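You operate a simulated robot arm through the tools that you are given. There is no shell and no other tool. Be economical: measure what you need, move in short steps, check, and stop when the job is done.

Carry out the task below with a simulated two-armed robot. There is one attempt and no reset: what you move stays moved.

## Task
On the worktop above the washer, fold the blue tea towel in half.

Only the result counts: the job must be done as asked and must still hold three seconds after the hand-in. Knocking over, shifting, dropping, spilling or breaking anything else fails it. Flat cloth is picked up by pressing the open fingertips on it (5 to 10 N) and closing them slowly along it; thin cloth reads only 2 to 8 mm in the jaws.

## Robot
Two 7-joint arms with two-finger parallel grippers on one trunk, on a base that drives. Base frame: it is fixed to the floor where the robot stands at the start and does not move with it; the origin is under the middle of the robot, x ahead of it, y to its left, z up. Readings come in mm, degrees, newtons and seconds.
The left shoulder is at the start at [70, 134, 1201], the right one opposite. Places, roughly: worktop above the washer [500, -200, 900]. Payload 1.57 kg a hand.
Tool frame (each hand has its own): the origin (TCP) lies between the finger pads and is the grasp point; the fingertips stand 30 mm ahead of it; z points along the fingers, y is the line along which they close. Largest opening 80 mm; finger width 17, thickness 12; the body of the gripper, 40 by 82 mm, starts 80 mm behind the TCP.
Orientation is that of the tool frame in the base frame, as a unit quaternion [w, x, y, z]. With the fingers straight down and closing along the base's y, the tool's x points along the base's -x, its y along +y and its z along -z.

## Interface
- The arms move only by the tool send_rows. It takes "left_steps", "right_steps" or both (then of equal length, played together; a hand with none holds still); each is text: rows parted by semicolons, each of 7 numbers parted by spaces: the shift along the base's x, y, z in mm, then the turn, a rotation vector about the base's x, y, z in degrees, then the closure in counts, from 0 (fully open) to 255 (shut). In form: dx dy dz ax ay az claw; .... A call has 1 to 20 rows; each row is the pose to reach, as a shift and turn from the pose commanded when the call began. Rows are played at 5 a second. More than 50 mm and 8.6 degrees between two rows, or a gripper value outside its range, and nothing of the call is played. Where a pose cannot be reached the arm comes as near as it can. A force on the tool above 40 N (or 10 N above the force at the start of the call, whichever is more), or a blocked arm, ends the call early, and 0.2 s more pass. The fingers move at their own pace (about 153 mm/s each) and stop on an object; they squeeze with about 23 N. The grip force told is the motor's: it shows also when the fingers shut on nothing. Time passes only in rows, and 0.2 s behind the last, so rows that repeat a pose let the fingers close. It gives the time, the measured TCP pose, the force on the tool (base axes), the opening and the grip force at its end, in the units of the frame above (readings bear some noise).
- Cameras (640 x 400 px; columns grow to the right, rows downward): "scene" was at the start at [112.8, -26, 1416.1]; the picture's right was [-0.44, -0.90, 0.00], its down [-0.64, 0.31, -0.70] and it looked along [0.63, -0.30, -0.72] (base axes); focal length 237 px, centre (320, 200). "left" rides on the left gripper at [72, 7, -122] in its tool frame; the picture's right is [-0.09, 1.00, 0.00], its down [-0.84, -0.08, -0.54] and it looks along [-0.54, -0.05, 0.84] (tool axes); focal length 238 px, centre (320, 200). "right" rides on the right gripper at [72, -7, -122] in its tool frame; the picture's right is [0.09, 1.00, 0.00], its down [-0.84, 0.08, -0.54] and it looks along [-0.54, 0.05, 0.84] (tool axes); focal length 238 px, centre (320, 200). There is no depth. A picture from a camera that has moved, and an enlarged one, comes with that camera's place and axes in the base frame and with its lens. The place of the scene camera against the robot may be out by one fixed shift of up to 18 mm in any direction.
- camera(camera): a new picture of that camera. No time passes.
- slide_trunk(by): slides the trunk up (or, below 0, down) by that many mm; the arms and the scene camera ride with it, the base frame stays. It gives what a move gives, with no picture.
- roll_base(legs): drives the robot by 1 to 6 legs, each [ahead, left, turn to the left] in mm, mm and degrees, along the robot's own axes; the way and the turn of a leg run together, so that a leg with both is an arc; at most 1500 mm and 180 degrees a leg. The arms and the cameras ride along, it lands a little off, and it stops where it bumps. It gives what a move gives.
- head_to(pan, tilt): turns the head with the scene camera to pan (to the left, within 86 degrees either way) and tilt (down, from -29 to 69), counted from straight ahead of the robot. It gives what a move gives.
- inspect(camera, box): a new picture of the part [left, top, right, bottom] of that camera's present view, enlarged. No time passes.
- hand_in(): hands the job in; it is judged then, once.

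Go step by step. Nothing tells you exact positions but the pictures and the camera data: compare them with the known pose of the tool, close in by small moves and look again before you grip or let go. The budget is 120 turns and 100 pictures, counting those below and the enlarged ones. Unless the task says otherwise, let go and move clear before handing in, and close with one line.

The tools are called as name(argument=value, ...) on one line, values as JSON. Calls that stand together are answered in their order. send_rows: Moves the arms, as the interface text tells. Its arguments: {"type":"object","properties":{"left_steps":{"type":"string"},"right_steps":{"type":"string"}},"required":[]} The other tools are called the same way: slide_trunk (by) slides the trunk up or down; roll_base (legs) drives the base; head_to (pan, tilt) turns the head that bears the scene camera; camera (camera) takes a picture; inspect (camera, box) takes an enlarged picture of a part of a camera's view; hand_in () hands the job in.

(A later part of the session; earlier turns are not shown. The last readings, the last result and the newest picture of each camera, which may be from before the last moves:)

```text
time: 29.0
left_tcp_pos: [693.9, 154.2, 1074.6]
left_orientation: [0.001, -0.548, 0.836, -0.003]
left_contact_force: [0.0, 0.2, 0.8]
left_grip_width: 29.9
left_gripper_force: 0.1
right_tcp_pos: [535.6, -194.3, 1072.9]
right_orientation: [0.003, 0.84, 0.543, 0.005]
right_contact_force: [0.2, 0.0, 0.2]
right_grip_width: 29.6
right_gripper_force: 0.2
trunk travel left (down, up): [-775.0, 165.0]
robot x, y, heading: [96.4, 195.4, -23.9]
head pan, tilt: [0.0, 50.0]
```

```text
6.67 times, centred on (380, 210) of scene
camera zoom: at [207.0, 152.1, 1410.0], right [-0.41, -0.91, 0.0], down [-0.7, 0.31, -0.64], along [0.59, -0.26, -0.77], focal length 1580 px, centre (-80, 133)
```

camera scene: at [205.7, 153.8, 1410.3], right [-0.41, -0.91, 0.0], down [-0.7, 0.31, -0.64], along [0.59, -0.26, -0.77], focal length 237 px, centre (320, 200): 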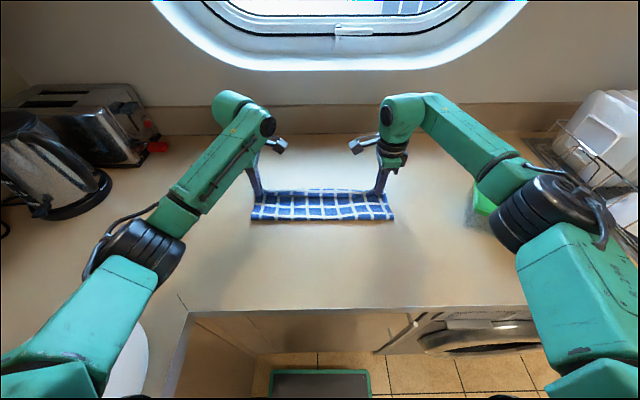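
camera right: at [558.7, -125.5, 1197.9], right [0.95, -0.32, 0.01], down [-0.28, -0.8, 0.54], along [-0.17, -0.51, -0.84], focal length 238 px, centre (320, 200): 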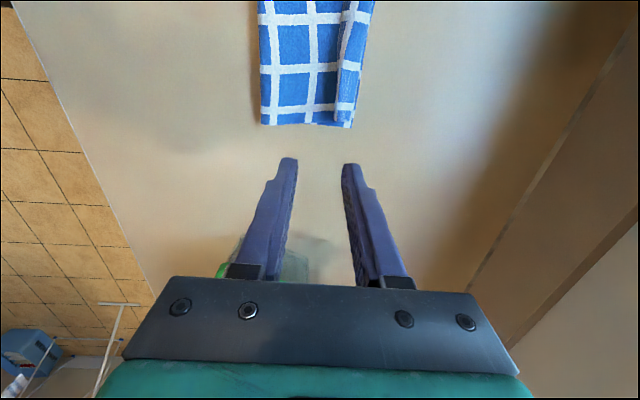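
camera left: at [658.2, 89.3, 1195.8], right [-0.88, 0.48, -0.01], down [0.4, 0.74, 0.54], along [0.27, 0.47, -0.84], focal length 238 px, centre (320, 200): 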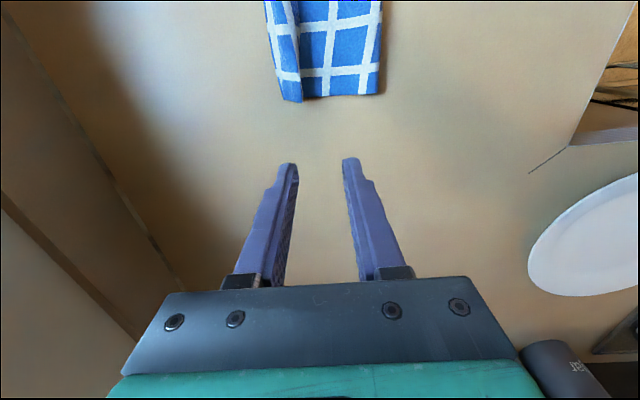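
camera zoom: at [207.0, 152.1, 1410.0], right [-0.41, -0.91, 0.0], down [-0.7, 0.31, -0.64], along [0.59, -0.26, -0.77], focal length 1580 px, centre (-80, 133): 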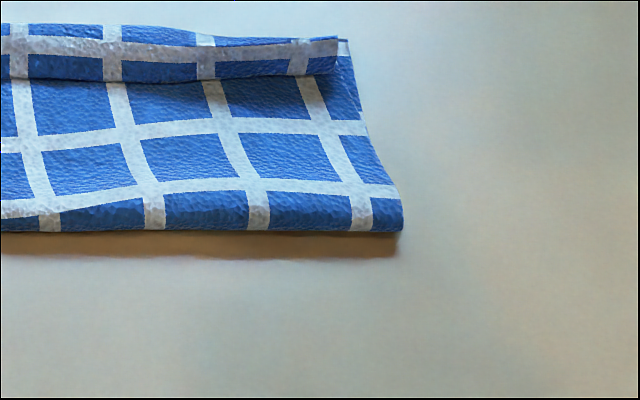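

The towel is folded, but a 20 mm strip of its edge is turned back on top of the fold. I'll rotate the hands back to their first yaw, close the fingers, and hover over the strip to unroll it ahead with light drags.

send_rows(left_steps="0 -7 0 0 0 -8 255; 0 -14 0 0 0 -16 255; 0 -21 -10 0 0 -24 255; 0 -28 -20 0 0 -32 255; 0 -35 -30 0 0 -40 255; 0 -42 -40 0 0 -48 255; 0 -49 -50 0 0 -56 255; -1 -56 -60 0 0 -64 255; -2 -63 -75 0 0 -72 255; -2.4 -70 -90 0 0 -80 255; -2.4 -75 -105 0 0 -88 255; -2.4 -75 -105 0 0 -90 255", right_steps="4 3 0 0 0 8 255; 8 6 0 0 0 16 255; 12 9 -10 0 0 24 255; 16 12 -20 0 0 32 255; 20 15 -30 0 0 40 255; 24 18 -40 0 0 48 255; 28 21 -50 0 0 56 255; 32 24 -60 0 0 64 255; 36 27 -75 0 0 72 255; 41 30 -90 0 0 80 255; 45 33 -103 0 0 88 255; 45 33 -103 0 0 90 255")

camera(camera="right")

camera(camera="left")

```text
time: 31.6
left_tcp_pos: [689.1, 77.1, 969.2]
left_orientation: [-0.002, 0.205, 0.979, -0.004]
left_contact_force: [0.7, 0.5, -0.2]
left_grip_width: 0.0
left_gripper_force: 21.5
right_tcp_pos: [581.0, -160.7, 972.3]
right_orientation: [0.0, 0.207, 0.978, 0.006]
right_contact_force: [0.5, -0.3, -0.3]
right_grip_width: 0.0
right_gripper_force: 21.3
trunk travel left (down, up): [-775.0, 165.0]
robot x, y, heading: [102.2, 198.9, -24.1]
head pan, tilt: [0.0, 50.0]
```

```text
63 pictures are left
camera right: at [513.7, -138.2, 1097.0], right [0.32, 0.95, 0.01], down [0.8, -0.28, 0.54], along [0.51, -0.16, -0.84], focal length 238 px, centre (320, 200)
```

right: 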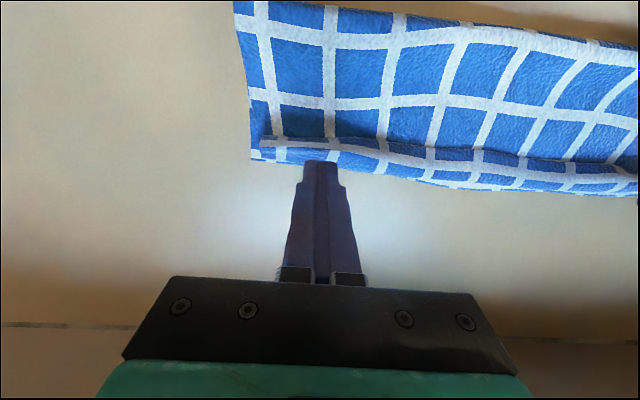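

```text
62 pictures are left
camera left: at [627.2, 112.9, 1090.6], right [0.48, 0.88, -0.01], down [0.74, -0.4, 0.54], along [0.47, -0.27, -0.84], focal length 238 px, centre (320, 200)
```

left: 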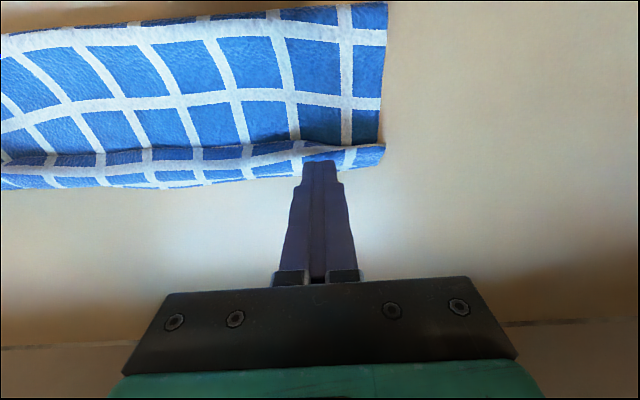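

I now see the free edge of the strip is a raised lip facing the robot. I'll set the closed fingers down lightly just on its robot side, then slide ahead under it.

send_rows(left_steps="-13 6 0 0 0 0 255; -27 12 -5 0 0 0 255; -27 12 -15 0 0 0 255; -27 12 -23 0 0 0 255; -27 12 -25 0 0 0 255", right_steps="-13 6 0 0 0 0 255; -27 12 -5 0 0 0 255; -27 12 -15 0 0 0 255; -27 12 -24 0 0 0 255; -27 12 -27 0 0 0 255")

inspect(camera="right", box=[220, 60, 460, 210])

inspect(camera="left", box=[200, 60, 440, 210])

```text
time: 32.8
left_tcp_pos: [661.9, 92.2, 944.5]
left_orientation: [-0.002, 0.204, 0.979, -0.004]
left_contact_force: [0.4, -0.4, 0.3]
left_grip_width: 0.2
left_gripper_force: 21.9
right_tcp_pos: [553.3, -148.2, 947.3]
right_orientation: [0.0, 0.209, 0.978, 0.005]
right_contact_force: [0.3, 0.1, 0.6]
right_grip_width: 0.0
right_gripper_force: 21.7
trunk travel left (down, up): [-775.0, 165.0]
robot x, y, heading: [101.9, 194.5, -23.9]
head pan, tilt: [0.0, 50.0]
```

```text
2.67 times, centred on (340, 135) of right
camera zoom: at [486.2, -125.9, 1070.9], right [0.32, 0.95, 0.01], down [0.8, -0.28, 0.54], along [0.51, -0.17, -0.84], focal length 636 px, centre (267, 373)
```

zoom: 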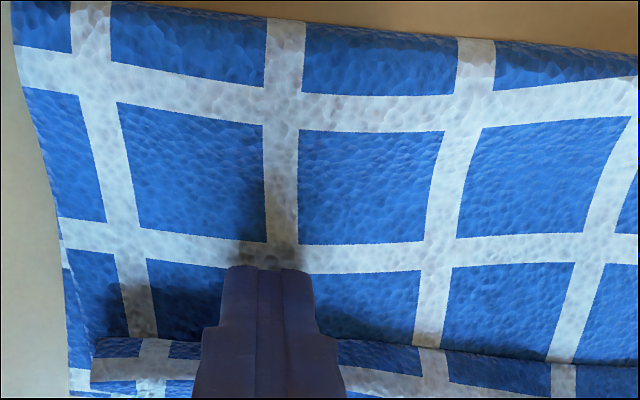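

```text
2.67 times, centred on (320, 135) of left
camera zoom: at [600.0, 126.8, 1066.1], right [0.48, 0.88, -0.01], down [0.74, -0.4, 0.54], along [0.47, -0.27, -0.84], focal length 636 px, centre (320, 373)
```

zoom: 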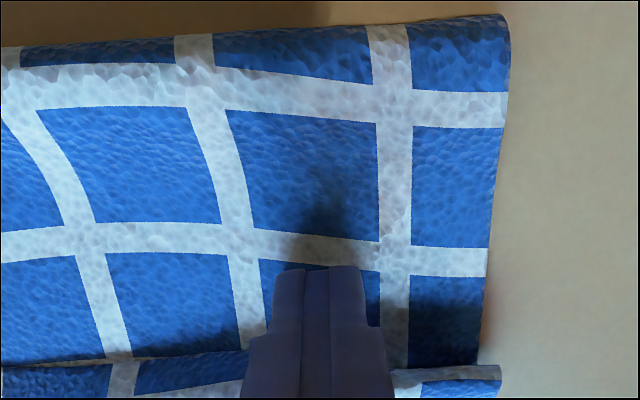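

send_rows(left_steps="0 0 -1 0 0 0 255; 0 0 -1.5 0 0 0 255; 5 -2 -1.5 0 0 0 255; 10 -4 -1.5 0 0 0 255; 15 -7 -1.5 0 0 0 255; 20 -9 -1.5 0 0 0 255; 25 -11 -1.5 0 0 0 255", right_steps="0 0 -3 0 0 0 255; 0 0 -4 0 0 0 255; 5 -2 -4 0 0 0 255; 10 -4 -4 0 0 0 255; 15 -7 -4 0 0 0 255; 20 -9 -4 0 0 0 255; 25 -11 -4 0 0 0 255")

inspect(camera="right", box=[220, 60, 460, 210])

inspect(camera="left", box=[200, 60, 440, 210])

```text
time: 34.4
left_tcp_pos: [689.9, 80.8, 943.0]
left_orientation: [-0.001, 0.203, 0.979, -0.004]
left_contact_force: [0.3, -0.6, 0.1]
left_grip_width: 0.2
left_gripper_force: 21.8
right_tcp_pos: [579.9, -159.3, 942.1]
right_orientation: [0.0, 0.209, 0.978, 0.005]
right_contact_force: [0.2, 0.7, 0.6]
right_grip_width: 0.0
right_gripper_force: 21.1
trunk travel left (down, up): [-775.0, 165.0]
robot x, y, heading: [97.7, 195.4, -23.9]
head pan, tilt: [0.0, 50.0]
```

```text
2.67 times, centred on (340, 135) of right
camera zoom: at [512.2, -137.5, 1066.7], right [0.32, 0.95, 0.01], down [0.8, -0.28, 0.54], along [0.51, -0.17, -0.84], focal length 636 px, centre (267, 373)
```

zoom: 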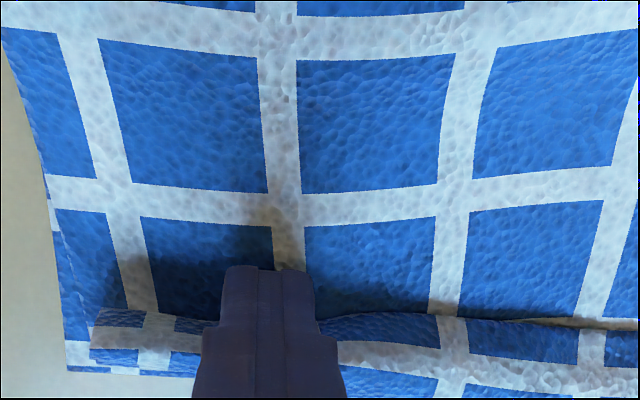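

```text
2.67 times, centred on (320, 135) of left
camera zoom: at [626.8, 115.1, 1064.9], right [0.48, 0.88, -0.01], down [0.74, -0.4, 0.54], along [0.47, -0.27, -0.84], focal length 636 px, centre (320, 373)
```

zoom: 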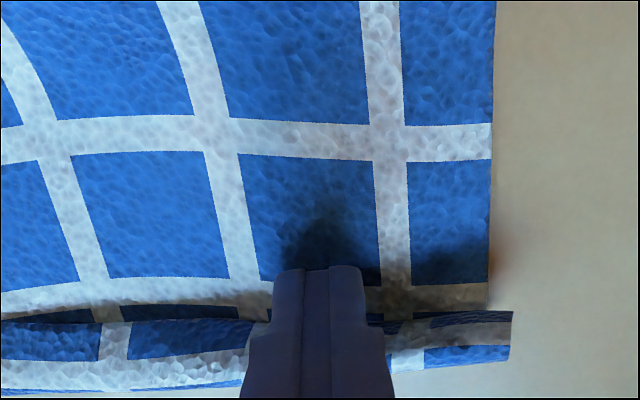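

The tips are now at or under the lip. I'll continue ahead while rising to tip the strip over.

send_rows(left_steps="7 -3 -1 0 0 0 255; 14 -6 0 0 0 0 255; 21 -9 4 0 0 0 255; 28 -12 8 0 0 0 255; 35 -16 12 0 0 0 255; 42 -19 14 0 0 0 255; 50 -22 14 0 0 0 255", right_steps="7 -3 0 0 0 0 255; 14 -6 0 0 0 0 255; 21 -9 4 0 0 0 255; 28 -12 8 0 0 0 255; 35 -16 12 0 0 0 255; 42 -19 14 0 0 0 255; 50 -22 14 0 0 0 255")

camera(camera="right")

camera(camera="left")

inspect(camera="scene", box=[220, 150, 420, 250])

```text
time: 36.0
left_tcp_pos: [715.0, 72.7, 958.0]
left_orientation: [-0.002, 0.204, 0.979, -0.004]
left_contact_force: [0.3, -0.2, 0.0]
left_grip_width: 0.2
left_gripper_force: 21.3
left hand out of reach, approached as far as the arm can: row 4, 5, 6, 7
right_tcp_pos: [592.8, -164.9, 946.6]
right_orientation: [0.0, 0.209, 0.978, 0.005]
right_contact_force: [-0.3, -0.3, 0.0]
right_grip_width: 0.0
right_gripper_force: 21.2
right hand out of reach, approached as far as the arm can: row 3, 4, 5, 6, 7
trunk travel left (down, up): [-775.0, 165.0]
robot x, y, heading: [101.1, 199.5, -23.9]
head pan, tilt: [0.0, 50.0]
```

```text
57 pictures are left
camera right: at [525.9, -141.9, 1070.0], right [0.32, 0.95, 0.01], down [0.79, -0.28, 0.54], along [0.52, -0.17, -0.84], focal length 238 px, centre (320, 200)
```

right: 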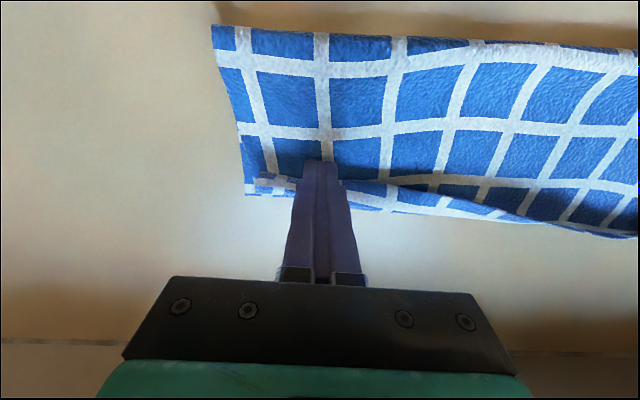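

```text
56 pictures are left
camera left: at [652.3, 107.2, 1079.3], right [0.48, 0.88, -0.01], down [0.74, -0.4, 0.54], along [0.47, -0.27, -0.84], focal length 238 px, centre (320, 200)
```

left: 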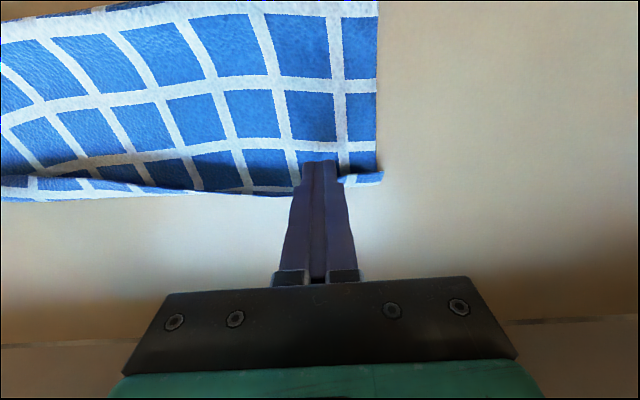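

```text
3.20 times, centred on (320, 200) of scene
camera zoom: at [205.7, 153.7, 1410.2], right [-0.41, -0.91, 0.0], down [-0.7, 0.31, -0.64], along [0.59, -0.26, -0.77], focal length 758 px, centre (320, 200)
```

zoom: 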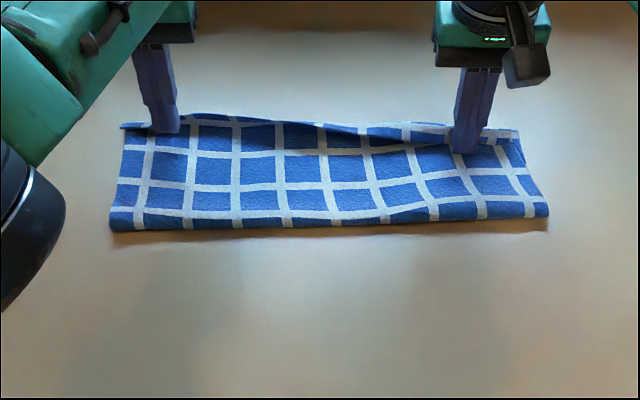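

The left half has flipped; the arms ran out of reach. Driving the base ahead 30 mm continues the same sweep.

roll_base(legs=[[30, 0, 0]])

camera(camera="right")

inspect(camera="scene", box=[220, 150, 420, 250])

```text
time: 36.9
left_tcp_pos: [739.6, 62.0, 960.8]
left_orientation: [0.0, 0.204, 0.979, -0.004]
left_contact_force: [0.1, 0.6, 0.0]
left_grip_width: 0.3
left_gripper_force: 21.3
right_tcp_pos: [617.8, -175.9, 947.2]
right_orientation: [0.002, 0.21, 0.978, 0.004]
right_contact_force: [-1.0, 0.3, -0.6]
right_grip_width: 0.0
right_gripper_force: 21.8
trunk travel left (down, up): [-775.0, 165.0]
robot x, y, heading: [131.6, 182.1, -24.0]
head pan, tilt: [0.0, 50.0]
```

```text
54 pictures are left
camera right: at [549.7, -152.6, 1072.0], right [0.32, 0.95, 0.01], down [0.79, -0.28, 0.54], along [0.52, -0.17, -0.84], focal length 238 px, centre (320, 200)
```

right: 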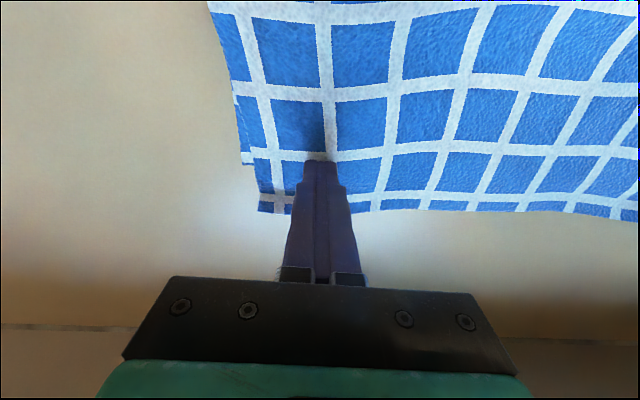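

```text
3.20 times, centred on (320, 200) of scene
camera zoom: at [228.3, 143.5, 1410.8], right [-0.41, -0.91, 0.0], down [-0.7, 0.31, -0.65], along [0.59, -0.26, -0.76], focal length 758 px, centre (320, 200)
```

zoom: 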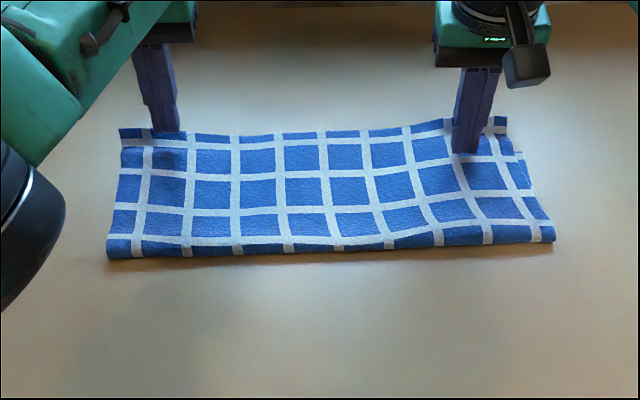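

The strip is flipped flat. I'll raise the hands and pull them back slightly to measure how far the top edge overhangs the bottom one.

send_rows(left_steps="0 0 30 0 0 0 255; 0 0 60 0 0 0 255; -18 8 90 0 0 0 255; -36 16 120 0 0 0 255; -54 24 120 0 0 0 255; -54 24 120 0 0 0 255", right_steps="0 0 30 0 0 0 255; 0 0 60 0 0 0 255; -18 8 90 0 0 0 255; -36 16 120 0 0 0 255; -54 24 120 0 0 0 255; -54 24 120 0 0 0 255")

camera(camera="right")

camera(camera="left")

inspect(camera="scene", box=[220, 150, 420, 250])

```text
time: 38.3
left_tcp_pos: [685.9, 83.0, 1077.3]
left_orientation: [-0.002, 0.203, 0.979, -0.003]
left_contact_force: [0.5, 0.5, -0.2]
left_grip_width: 0.0
left_gripper_force: 21.5
right_tcp_pos: [564.8, -152.3, 1064.2]
right_orientation: [0.001, 0.209, 0.978, 0.006]
right_contact_force: [0.4, 0.4, -0.7]
right_grip_width: 0.0
right_gripper_force: 20.9
trunk travel left (down, up): [-775.0, 165.0]
robot x, y, heading: [128.6, 185.5, -23.9]
head pan, tilt: [0.0, 50.0]
```

```text
52 pictures are left
camera right: at [497.5, -129.8, 1187.7], right [0.32, 0.95, 0.01], down [0.79, -0.28, 0.54], along [0.51, -0.17, -0.84], focal length 238 px, centre (320, 200)
```

right: 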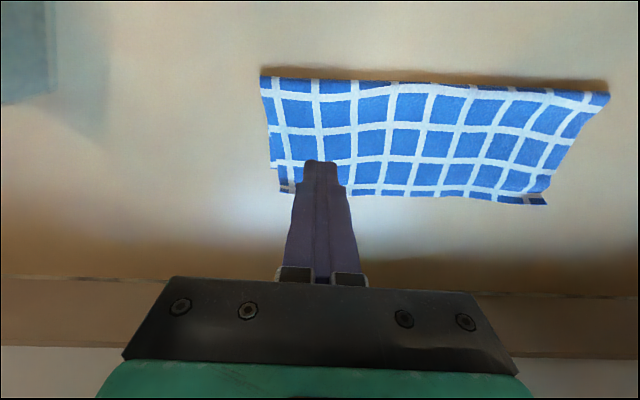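

```text
51 pictures are left
camera left: at [624.0, 117.7, 1200.0], right [0.48, 0.88, -0.01], down [0.74, -0.4, 0.54], along [0.47, -0.27, -0.84], focal length 238 px, centre (320, 200)
```

left: 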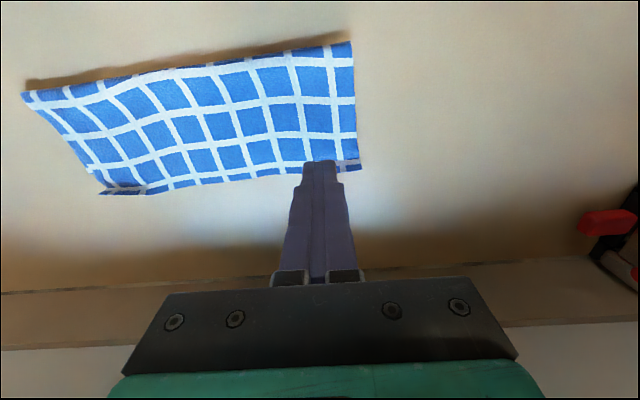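

```text
3.20 times, centred on (320, 200) of scene
camera zoom: at [234.2, 140.5, 1410.1], right [-0.41, -0.91, 0.0], down [-0.7, 0.31, -0.64], along [0.59, -0.26, -0.77], focal length 758 px, centre (320, 200)
```

zoom: 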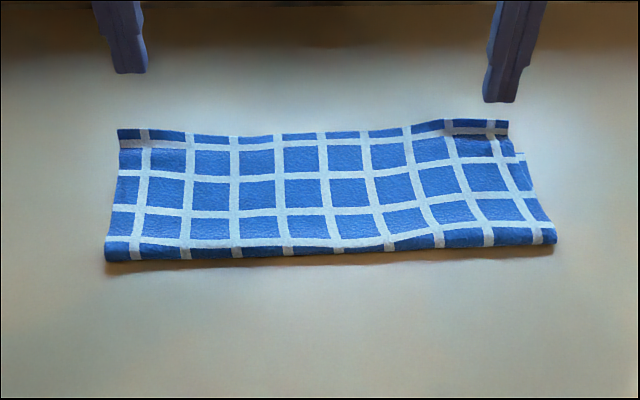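

inspect(camera="right", box=[240, 60, 360, 210])

inspect(camera="left", box=[280, 30, 400, 180])

inspect(camera="right", box=[480, 80, 620, 220])

```text
2.67 times, centred on (300, 135) of right
camera zoom: at [497.5, -129.8, 1187.7], right [0.32, 0.95, 0.01], down [0.79, -0.28, 0.54], along [0.51, -0.17, -0.84], focal length 636 px, centre (373, 373)
```

zoom: 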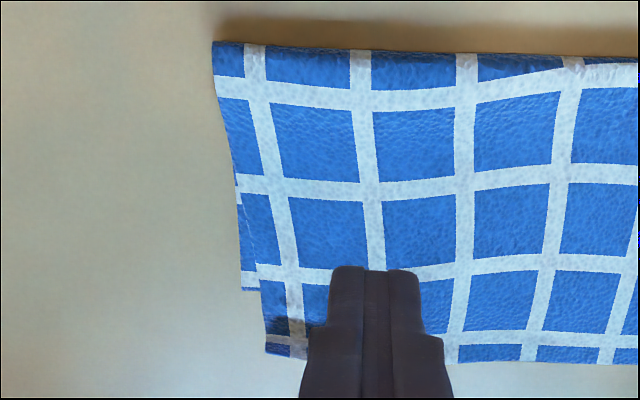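

```text
2.67 times, centred on (340, 105) of left
camera zoom: at [624.0, 117.7, 1200.0], right [0.48, 0.88, -0.01], down [0.74, -0.4, 0.54], along [0.47, -0.27, -0.84], focal length 636 px, centre (267, 453)
```

zoom: 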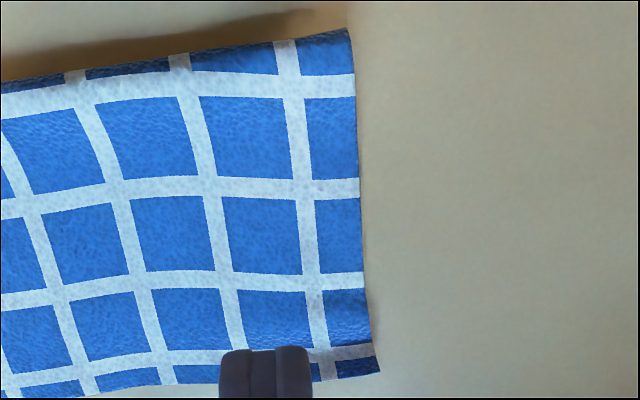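

```text
2.86 times, centred on (550, 150) of right
camera zoom: at [497.5, -129.8, 1187.7], right [0.32, 0.95, 0.01], down [0.79, -0.28, 0.54], along [0.51, -0.17, -0.84], focal length 681 px, centre (-337, 343)
```

zoom: 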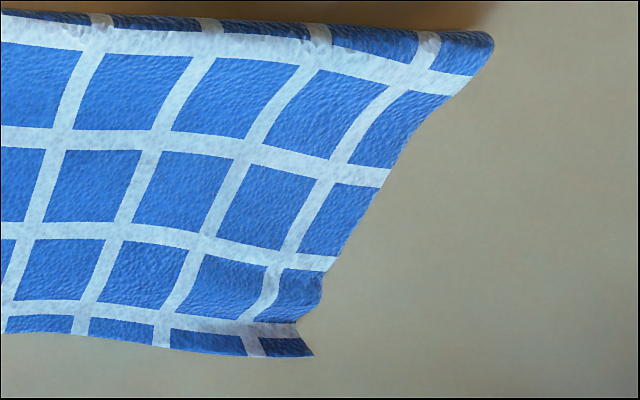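

The bottom right corner sits at about (601,-230) and the top one at (636,-233), so the top layer overhangs about 33 mm. I'll drive a little closer, then regrip the overhanging edge corners and re-lay them further back.

roll_base(legs=[[30, 0, 0]])

inspect(camera="scene", box=[220, 160, 420, 285])

```text
time: 39.1
left_tcp_pos: [708.5, 73.3, 1082.6]
left_orientation: [0.001, 0.204, 0.979, -0.005]
left_contact_force: [-0.1, -0.1, 0.4]
left_grip_width: 0.0
left_gripper_force: 21.7
right_tcp_pos: [585.3, -160.5, 1067.9]
right_orientation: [0.003, 0.21, 0.978, 0.005]
right_contact_force: [0.1, 0.2, 0.2]
right_grip_width: 0.0
right_gripper_force: 21.2
trunk travel left (down, up): [-775.0, 165.0]
robot x, y, heading: [153.4, 171.1, -24.0]
head pan, tilt: [0.0, 50.0]
```

```text
3.20 times, centred on (320, 222) of scene
camera zoom: at [253.0, 132.8, 1411.0], right [-0.41, -0.91, 0.0], down [-0.7, 0.31, -0.65], along [0.59, -0.26, -0.76], focal length 758 px, centre (320, 128)
```

zoom: 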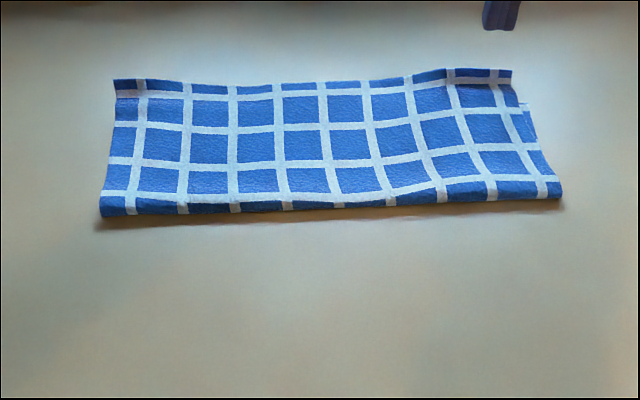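

send_rows(left_steps="9 1 -30 0 0 0 230; 18 1 -60 0 0 0 200; 28 2 -90 0 0 0 170; 37.5 2 -117 0 0 0 160; 37.5 2 -117 0 0 0 160", right_steps="13 -10 -26 0 0 0 230; 25 -20 -52 0 0 0 200; 38 -30 -78 0 0 0 170; 50.7 -39.5 -103 0 0 0 160; 50.7 -39.5 -103 0 0 0 160")

camera(camera="right")

camera(camera="left")

```text
time: 40.3
left_tcp_pos: [749.0, 71.5, 963.2]
left_orientation: [0.0, 0.203, 0.979, -0.005]
left_contact_force: [-0.2, 1.1, 0.1]
left_grip_width: 29.6
left_gripper_force: 0.1
right_tcp_pos: [638.5, -202.3, 962.2]
right_orientation: [0.001, 0.209, 0.978, 0.005]
right_contact_force: [-0.5, 1.0, -0.6]
right_grip_width: 29.8
right_gripper_force: 0.1
trunk travel left (down, up): [-775.0, 165.0]
robot x, y, heading: [156.9, 176.3, -23.9]
head pan, tilt: [0.0, 50.0]
```

```text
45 pictures are left
camera right: at [571.7, -179.1, 1085.9], right [0.32, 0.95, 0.01], down [0.79, -0.28, 0.54], along [0.52, -0.17, -0.84], focal length 238 px, centre (320, 200)
```

right: 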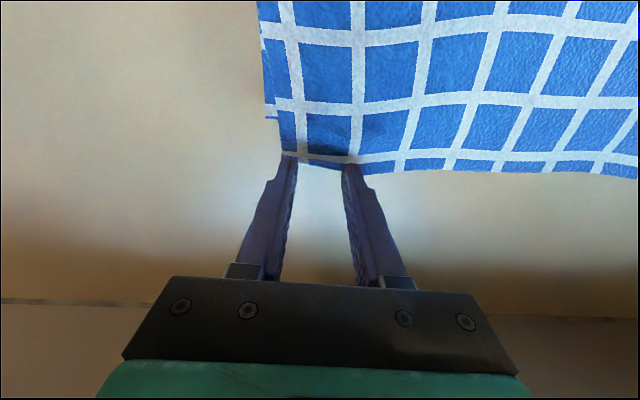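

```text
44 pictures are left
camera left: at [685.8, 106.6, 1085.4], right [0.48, 0.88, -0.01], down [0.74, -0.4, 0.54], along [0.47, -0.27, -0.84], focal length 238 px, centre (320, 200)
```

left: 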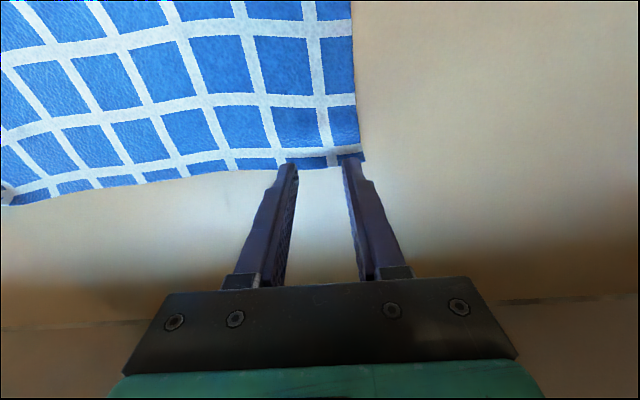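

Positions are good; the left hand needs 5 mm further back. I'll descend to near contact.

send_rows(left_steps="-4.5 2 -7 0 0 0 160; -4.5 2 -14 0 0 0 160; -4.5 2 -19 0 0 0 160; -4.5 2 -21 0 0 0 160; -4.5 2 -22 0 0 0 160; -4.5 2 -22 0 0 0 160", right_steps="0 0 -7 0 0 0 160; 0 0 -14 0 0 0 160; 0 0 -18 0 0 0 160; 0 0 -20 0 0 0 160; 0 0 -21 0 0 0 160; 0 0 -21 0 0 0 160")

```text
time: 41.7
left_tcp_pos: [742.8, 76.2, 942.4]
left_orientation: [0.0, 0.204, 0.979, -0.005]
left_contact_force: [0.2, -0.2, 3.5]
left_grip_width: 29.8
left_gripper_force: 0.1
right_tcp_pos: [639.8, -201.1, 942.2]
right_orientation: [0.004, 0.21, 0.978, 0.005]
right_contact_force: [2.7, -1.5, 14.5]
right_grip_width: 29.7
right_gripper_force: 0.0
trunk travel left (down, up): [-775.0, 165.0]
robot x, y, heading: [154.7, 170.6, -23.9]
head pan, tilt: [0.0, 50.0]
```

Forces are 3.5 and 14.5 N. I'll trim each towards about 7 N and close slowly.

send_rows(left_steps="0 0 -1 0 0 0 160; 0 0 -1 0 0 0 170; 0 0 -1 0 0 0 180; 0 0 -1 0 0 0 190; 0 0 -1 0 0 0 200; 0 0 -1 0 0 0 212; 0 0 -1 0 0 0 225; 0 0 -1 0 0 0 240; 0 0 -1 0 0 0 255; 0 0 -1 0 0 0 255", right_steps="0 0 1.5 0 0 0 160; 0 0 1.5 0 0 0 170; 0 0 1 0 0 0 180; 0 0 1 0 0 0 190; 0 0 1 0 0 0 200; 0 0 1 0 0 0 212; 0 0 1 0 0 0 225; 0 0 1 0 0 0 240; 0 0 1 0 0 0 255; 0 0 1 0 0 0 255")

camera(camera="right")

camera(camera="left")

```text
time: 43.9
left_tcp_pos: [742.6, 74.8, 941.2]
left_orientation: [0.0, 0.205, 0.979, -0.005]
left_contact_force: [-4.0, -7.2, 11.2]
left_grip_width: 2.5
left_gripper_force: 22.6
right_tcp_pos: [638.1, -202.3, 942.1]
right_orientation: [0.004, 0.21, 0.978, 0.005]
right_contact_force: [2.5, 7.8, 3.7]
right_grip_width: 2.9
right_gripper_force: 22.9
trunk travel left (down, up): [-775.0, 165.0]
robot x, y, heading: [153.2, 168.8, -24.2]
head pan, tilt: [0.0, 50.0]
```

```text
43 pictures are left
camera right: at [569.9, -179.2, 1065.9], right [0.32, 0.95, 0.01], down [0.79, -0.28, 0.55], along [0.52, -0.17, -0.84], focal length 238 px, centre (320, 200)
```

right: 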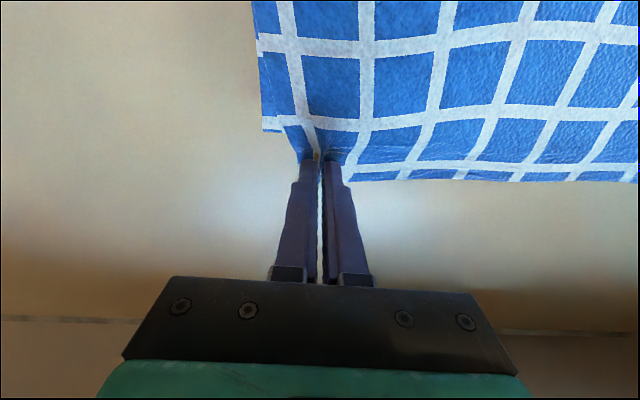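

```text
42 pictures are left
camera left: at [680.0, 110.8, 1062.8], right [0.48, 0.88, -0.01], down [0.74, -0.4, 0.54], along [0.47, -0.27, -0.84], focal length 238 px, centre (320, 200)
```

left: 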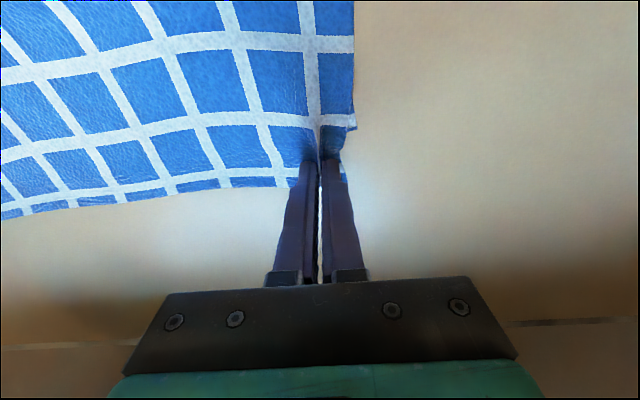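

Both corners are gripped, and I can see the bottom corners at about (604,-224) and (728,107). I'll lift the top layer back to the mid-fold position, ready to re-lay it.

send_rows(left_steps="-2.1 0.8 19 0 0 0 255; -8.3 3.1 37.6 0 0 0 255; -18.5 6.9 55 0 0 0 255; -32.4 12.1 70.7 0 0 0 255; -49.5 18.5 84 0 0 0 255; -69.3 25.9 95 0 0 0 255; -91.2 34.1 103 0 0 0 255; -114.2 42.7 108 0 0 0 255; -138.5 51.8 110 0 0 0 255; -138.5 51.8 110 0 0 0 255", right_steps="-2.1 0.8 19 0 0 0 255; -8.3 3.1 37.6 0 0 0 255; -18.5 6.9 55 0 0 0 255; -32.4 12.1 70.7 0 0 0 255; -49.5 18.5 84 0 0 0 255; -69.3 25.9 95 0 0 0 255; -91.2 34.1 103 0 0 0 255; -114.2 42.7 108 0 0 0 255; -138.5 51.8 110 0 0 0 255; -138.5 51.8 110 0 0 0 255")

camera(camera="right")

camera(camera="left")

camera(camera="scene")

```text
time: 46.1
left_tcp_pos: [609.7, 125.7, 1048.7]
left_orientation: [-0.002, 0.203, 0.979, -0.004]
left_contact_force: [-2.9, -8.1, 0.0]
left_grip_width: 2.1
left_gripper_force: 23.1
right_tcp_pos: [504.3, -150.4, 1052.8]
right_orientation: [0.0, 0.209, 0.978, 0.005]
right_contact_force: [4.2, 7.5, 0.1]
right_grip_width: 2.7
right_gripper_force: 23.3
trunk travel left (down, up): [-775.0, 165.0]
robot x, y, heading: [155.3, 171.7, -23.7]
head pan, tilt: [0.0, 50.0]
```

```text
41 pictures are left
camera right: at [436.4, -127.5, 1176.2], right [0.32, 0.95, 0.01], down [0.79, -0.28, 0.54], along [0.51, -0.17, -0.84], focal length 238 px, centre (320, 200)
```

right: 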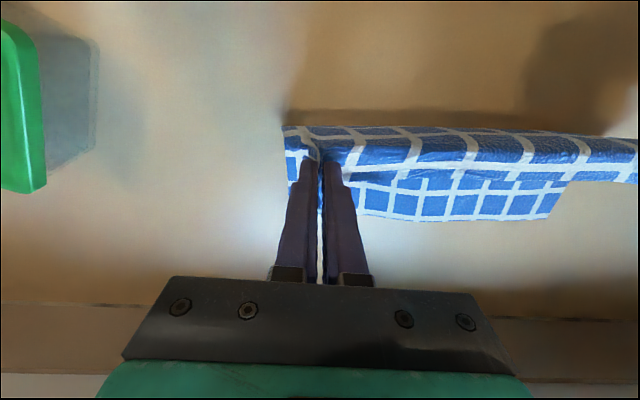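

```text
40 pictures are left
camera left: at [547.7, 161.6, 1170.7], right [0.48, 0.88, -0.01], down [0.74, -0.4, 0.54], along [0.47, -0.27, -0.84], focal length 238 px, centre (320, 200)
```

left: 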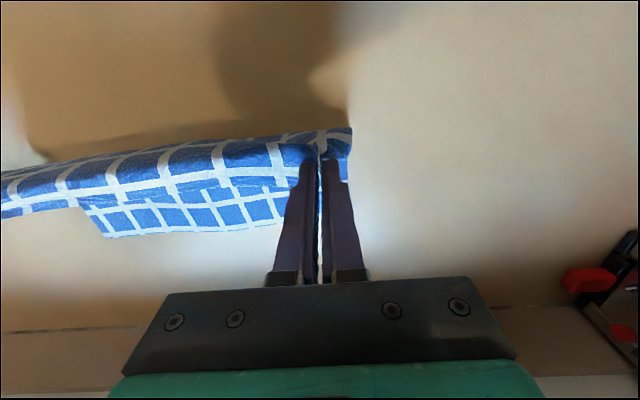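

```text
39 pictures are left
camera scene: at [260.4, 129.4, 1410.1], right [-0.41, -0.91, 0.0], down [-0.7, 0.31, -0.64], along [0.59, -0.26, -0.77], focal length 237 px, centre (320, 200)
```

scene: 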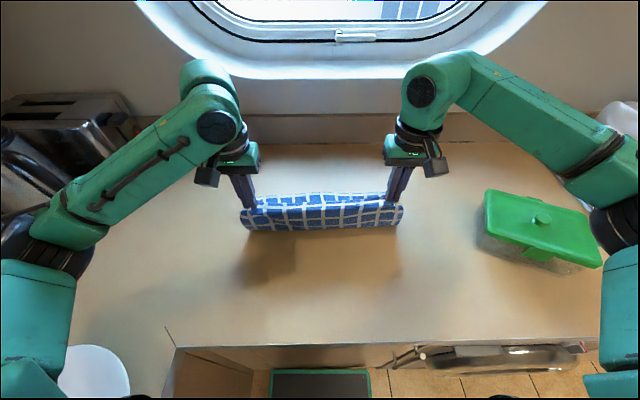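

The bottom layer hasn't moved (far corners at ~(603,-226) and (728,108)). I'll re-lay the top edge onto those corners.

send_rows(left_steps="17 -7.8 -1.6 0 0 0 255; 33.5 -15.4 -6.3 0 0 0 255; 49 -22.5 -14 0 0 0 255; 63 -28.9 -24.6 0 0 0 255; 75 -34.5 -37.5 0 0 0 255; 85 -39 -52.5 0 0 0 255; 92 -42.3 -69 0 0 0 255; 96.5 -44.3 -85 0 0 0 255; 98 -45 -101 0 0 0 255; 98 -45 -101 0 0 0 255", right_steps="17.4 -7 -1.6 0 0 0 255; 34.2 -13.7 -6.3 0 0 0 255; 50 -20 -14 0 0 0 255; 64.3 -25.7 -24.6 0 0 0 255; 76.6 -30.6 -37.5 0 0 0 255; 86.6 -34.6 -52.5 0 0 0 255; 94 -37.6 -69 0 0 0 255; 98.5 -39.4 -86.7 0 0 0 255; 100.5 -40 -104 0 0 0 255; 100.5 -40 -104 0 0 0 255")

camera(camera="right")

camera(camera="left")

inspect(camera="scene", box=[220, 160, 420, 285])

```text
time: 48.3
left_tcp_pos: [704.6, 80.9, 948.8]
left_orientation: [0.0, 0.204, 0.979, -0.005]
left_contact_force: [-1.2, -1.7, 0.5]
left_grip_width: 2.2
left_gripper_force: 23.0
right_tcp_pos: [602.2, -190.7, 947.6]
right_orientation: [0.001, 0.21, 0.978, 0.006]
right_contact_force: [1.0, 2.3, 0.3]
right_grip_width: 2.5
right_gripper_force: 23.2
trunk travel left (down, up): [-775.0, 165.0]
robot x, y, heading: [152.2, 168.9, -23.8]
head pan, tilt: [0.0, 50.0]
```

```text
38 pictures are left
camera right: at [533.8, -167.7, 1071.5], right [0.32, 0.95, 0.01], down [0.79, -0.28, 0.54], along [0.52, -0.17, -0.84], focal length 238 px, centre (320, 200)
```

right: 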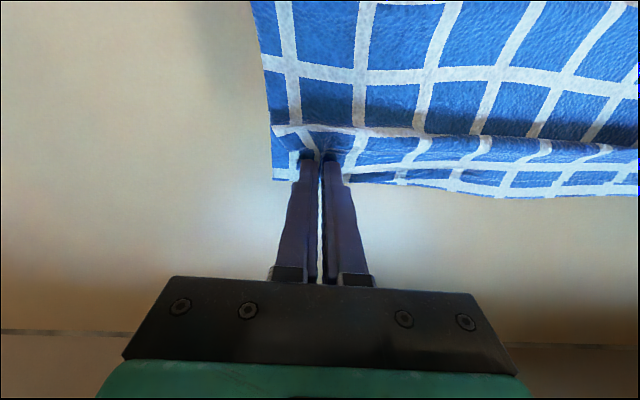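

```text
37 pictures are left
camera left: at [642.5, 116.1, 1069.9], right [0.48, 0.88, -0.01], down [0.74, -0.4, 0.54], along [0.47, -0.27, -0.84], focal length 238 px, centre (320, 200)
```

left: 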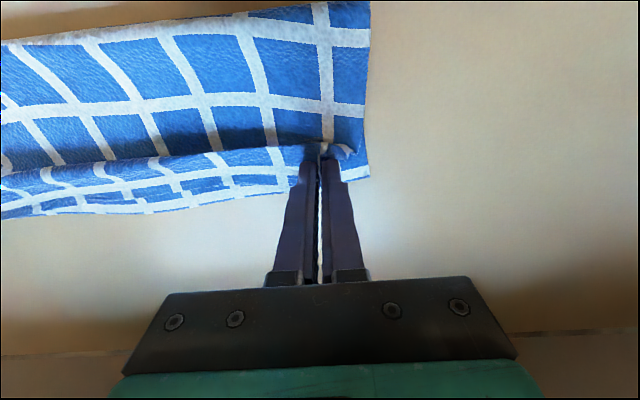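

```text
3.20 times, centred on (320, 222) of scene
camera zoom: at [258.2, 130.0, 1410.4], right [-0.41, -0.91, 0.0], down [-0.7, 0.31, -0.64], along [0.59, -0.26, -0.77], focal length 758 px, centre (320, 128)
```

zoom: 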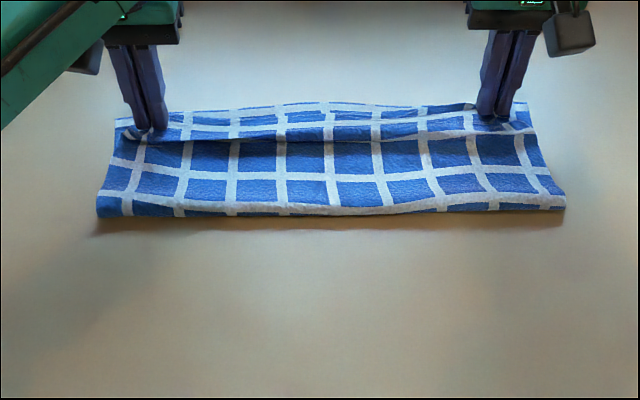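

The edge is at the right place, but the slack sits as a bump just behind it. I'll lower both corners, keep the left pinned, release the right, and later sweep the bump towards the robot.

send_rows(left_steps="0 0 -4 0 0 0 255; 0 0 -7 0 0 0 255; 0 0 -7 0 0 0 255; 0 0 -7 0 0 0 255; 0 0 -7 0 0 0 255; 0 0 -7 0 0 0 255; 0 0 -7 0 0 0 255; 0 0 -7 0 0 0 255; 0 0 -7 0 0 0 255; 0 0 -7 0 0 0 255", right_steps="0 0 -3 0 0 0 255; 0 0 -4 0 0 0 255; 0 0 -4 0 0 0 240; 0 0 -4 0 0 0 220; 0 0 -4 0 0 0 200; 0 0 -4 0 0 0 170; 0 0 15 0 0 0 170; 0 0 35 0 0 0 200; 0 0 55 0 0 0 255; 0 0 55 0 0 0 255")

camera(camera="right")

```text
time: 50.5
left_tcp_pos: [703.5, 80.8, 942.7]
left_orientation: [-0.001, 0.204, 0.979, -0.004]
left_contact_force: [5.0, -0.7, 22.8]
left_grip_width: 2.2
left_gripper_force: 23.2
right_tcp_pos: [600.2, -192.7, 1004.3]
right_orientation: [0.002, 0.21, 0.978, 0.005]
right_contact_force: [-0.2, 0.1, 0.8]
right_grip_width: 0.0
right_gripper_force: 21.5
trunk travel left (down, up): [-775.0, 165.0]
robot x, y, heading: [151.3, 174.9, -23.8]
head pan, tilt: [0.0, 50.0]
```

```text
35 pictures are left
camera right: at [532.0, -169.4, 1127.9], right [0.32, 0.95, 0.01], down [0.79, -0.28, 0.54], along [0.52, -0.17, -0.84], focal length 238 px, centre (320, 200)
```

right: 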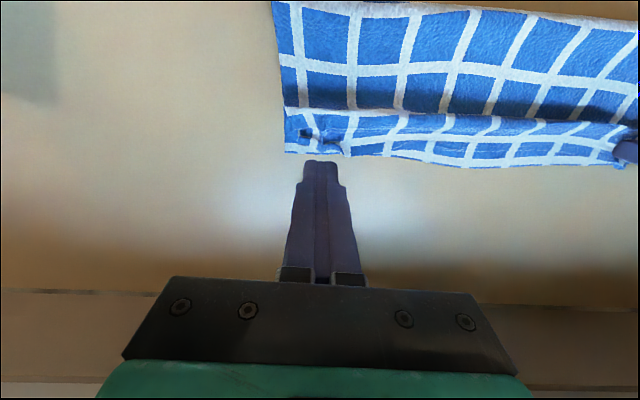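

inspect(camera="right", box=[260, 60, 480, 190])

inspect(camera="scene", box=[220, 160, 420, 285])

```text
2.91 times, centred on (370, 125) of right
camera zoom: at [532.0, -169.4, 1127.9], right [0.32, 0.95, 0.01], down [0.79, -0.28, 0.54], along [0.52, -0.17, -0.84], focal length 693 px, centre (174, 418)
```

zoom: 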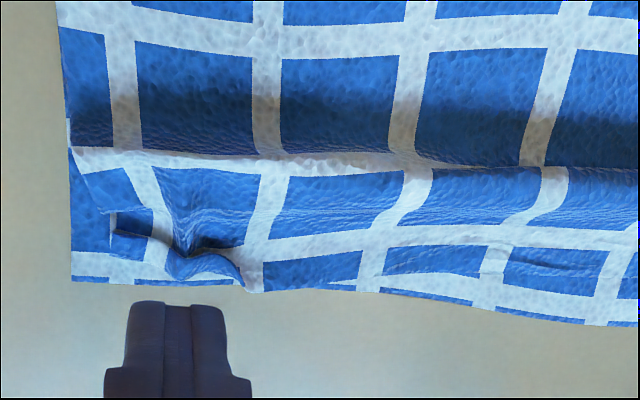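

```text
3.20 times, centred on (320, 222) of scene
camera zoom: at [256.2, 130.3, 1410.6], right [-0.41, -0.91, 0.0], down [-0.7, 0.31, -0.64], along [0.59, -0.26, -0.76], focal length 758 px, centre (320, 128)
```

zoom: 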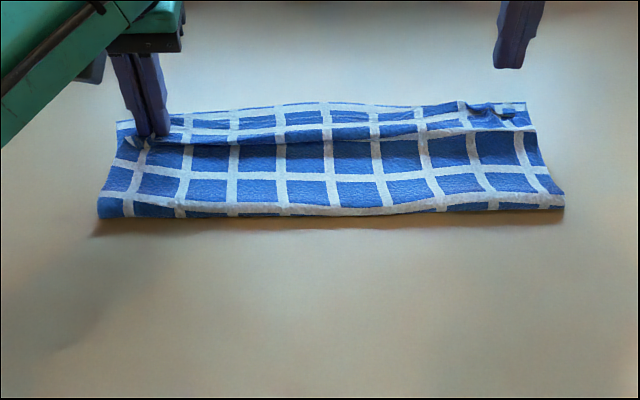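

The right corner lies about 15 mm behind the bottom one, with a low S-shaped bump behind the edge. I'll iron it robotward with the right hand at light height while the left stays pinned.

send_rows(right_steps="12 22 0 0 0 0 255; 25 45 0 0 0 0 255; 25 45 -30 0 0 0 255; 25 45 -50 0 0 0 255; 25 45 -59 0 0 0 255; 16 49 -59 0 0 0 255; 7 53 -59 0 0 0 255; -2 57 -59 0 0 0 255; -11 61 -59 0 0 0 255; -20 65 -59 0 0 0 255; -29 69 -59 0 0 0 255; -38 73 -59 0 0 0 255; -47 77 -59 0 0 0 255; -56 81 -56 0 0 0 255; -56 81 -20 0 0 0 255")

camera(camera="right")

inspect(camera="scene", box=[220, 160, 420, 285])

```text
time: 53.7
left_tcp_pos: [702.0, 81.0, 941.3]
left_orientation: [0.0, 0.204, 0.979, -0.005]
left_contact_force: [3.2, -1.9, 24.7]
left_grip_width: 1.9
left_gripper_force: 22.7
right_tcp_pos: [545.7, -108.1, 982.9]
right_orientation: [0.002, 0.21, 0.978, 0.004]
right_contact_force: [0.0, -0.3, 1.1]
right_grip_width: 0.0
right_gripper_force: 21.0
trunk travel left (down, up): [-775.0, 165.0]
robot x, y, heading: [152.8, 169.9, -24.2]
head pan, tilt: [0.0, 50.0]
```

```text
32 pictures are left
camera right: at [477.3, -86.0, 1106.9], right [0.32, 0.95, 0.01], down [0.79, -0.28, 0.54], along [0.52, -0.17, -0.84], focal length 238 px, centre (320, 200)
```

right: 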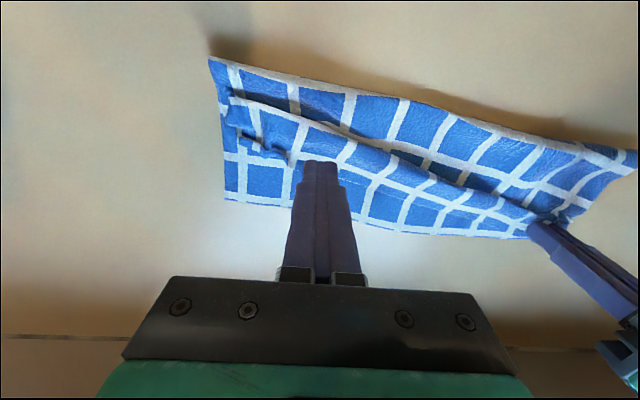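

```text
3.20 times, centred on (320, 222) of scene
camera zoom: at [255.7, 130.4, 1410.6], right [-0.41, -0.91, 0.0], down [-0.7, 0.31, -0.64], along [0.59, -0.26, -0.76], focal length 758 px, centre (320, 128)
```

zoom: 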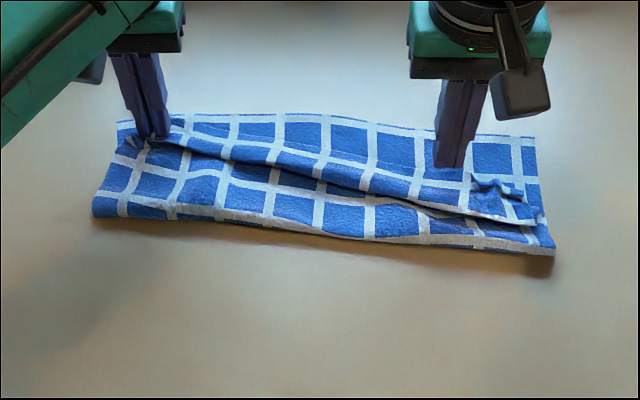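

The sweep dragged the whole right side back and bunched the top corner. I'll sweep ahead from behind the bump with the right hand to straighten the top layer again.

send_rows(left_steps="0 0 2 0 0 0 255; 0 0 2 0 0 0 255; 0 0 2 0 0 0 255; 0 0 2 0 0 0 255; 0 0 2 0 0 0 255; 0 0 2 0 0 0 255; 0 0 2 0 0 0 255; 0 0 2 0 0 0 255; 0 0 2 0 0 0 255; 0 0 2 0 0 0 255; 0 0 2 0 0 0 255; 0 0 2 0 0 0 255; 0 0 2 0 0 0 255; 0 0 2 0 0 0 255; 0 0 2 0 0 0 255; 0 0 2 0 0 0 255; 0 0 2 0 0 0 255", right_steps="-27 -10 0 0 0 0 255; -52 -20 0 0 0 0 255; -52 -20 -20 0 0 0 255; -52 -20 -34 0 0 0 255; -43 -24 -36 0 0 0 255; -34 -28 -36 0 0 0 255; -25 -32 -36 0 0 0 255; -16 -36 -36 0 0 0 255; -7 -40 -36 0 0 0 255; 2 -44 -36 0 0 0 255; 11 -48 -36 0 0 0 255; 20 -52 -36 0 0 0 255; 29 -56 -36 0 0 0 255; 38 -60 -35 0 0 0 255; 47 -64 -30 0 0 0 255; 56 -68 -25 0 0 0 255; 56 -68 20 0 0 0 255")

camera(camera="right")

inspect(camera="scene", box=[220, 160, 420, 285])

```text
time: 57.3
left_tcp_pos: [703.6, 80.8, 944.2]
left_orientation: [-0.001, 0.204, 0.979, -0.004]
left_contact_force: [-0.1, -0.4, 1.1]
left_grip_width: 1.9
left_gripper_force: 22.6
right_tcp_pos: [603.7, -176.8, 1003.3]
right_orientation: [0.001, 0.209, 0.978, 0.005]
right_contact_force: [0.2, 0.5, -0.2]
right_grip_width: 0.0
right_gripper_force: 21.0
trunk travel left (down, up): [-775.0, 165.0]
robot x, y, heading: [153.4, 172.0, -24.3]
head pan, tilt: [0.0, 50.0]
```

```text
30 pictures are left
camera right: at [535.7, -153.3, 1126.7], right [0.32, 0.95, 0.01], down [0.79, -0.28, 0.54], along [0.52, -0.17, -0.84], focal length 238 px, centre (320, 200)
```

right: 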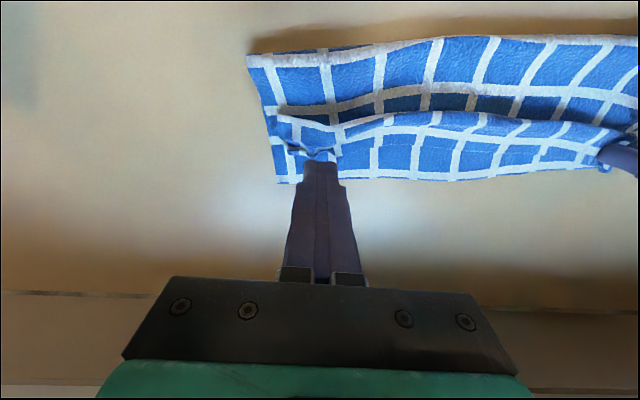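

```text
3.20 times, centred on (320, 222) of scene
camera zoom: at [258.3, 130.7, 1410.3], right [-0.41, -0.91, 0.0], down [-0.7, 0.31, -0.64], along [0.59, -0.26, -0.77], focal length 758 px, centre (320, 128)
```

zoom: 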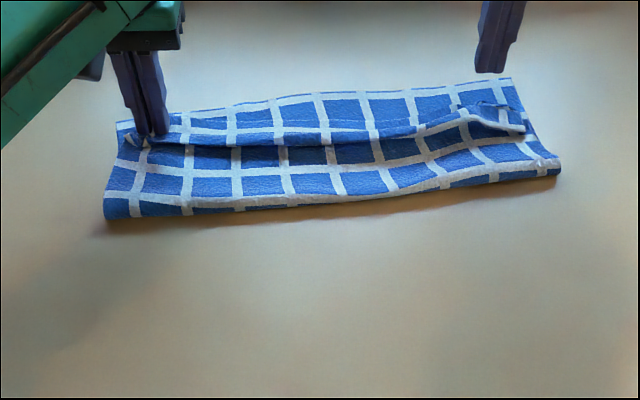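

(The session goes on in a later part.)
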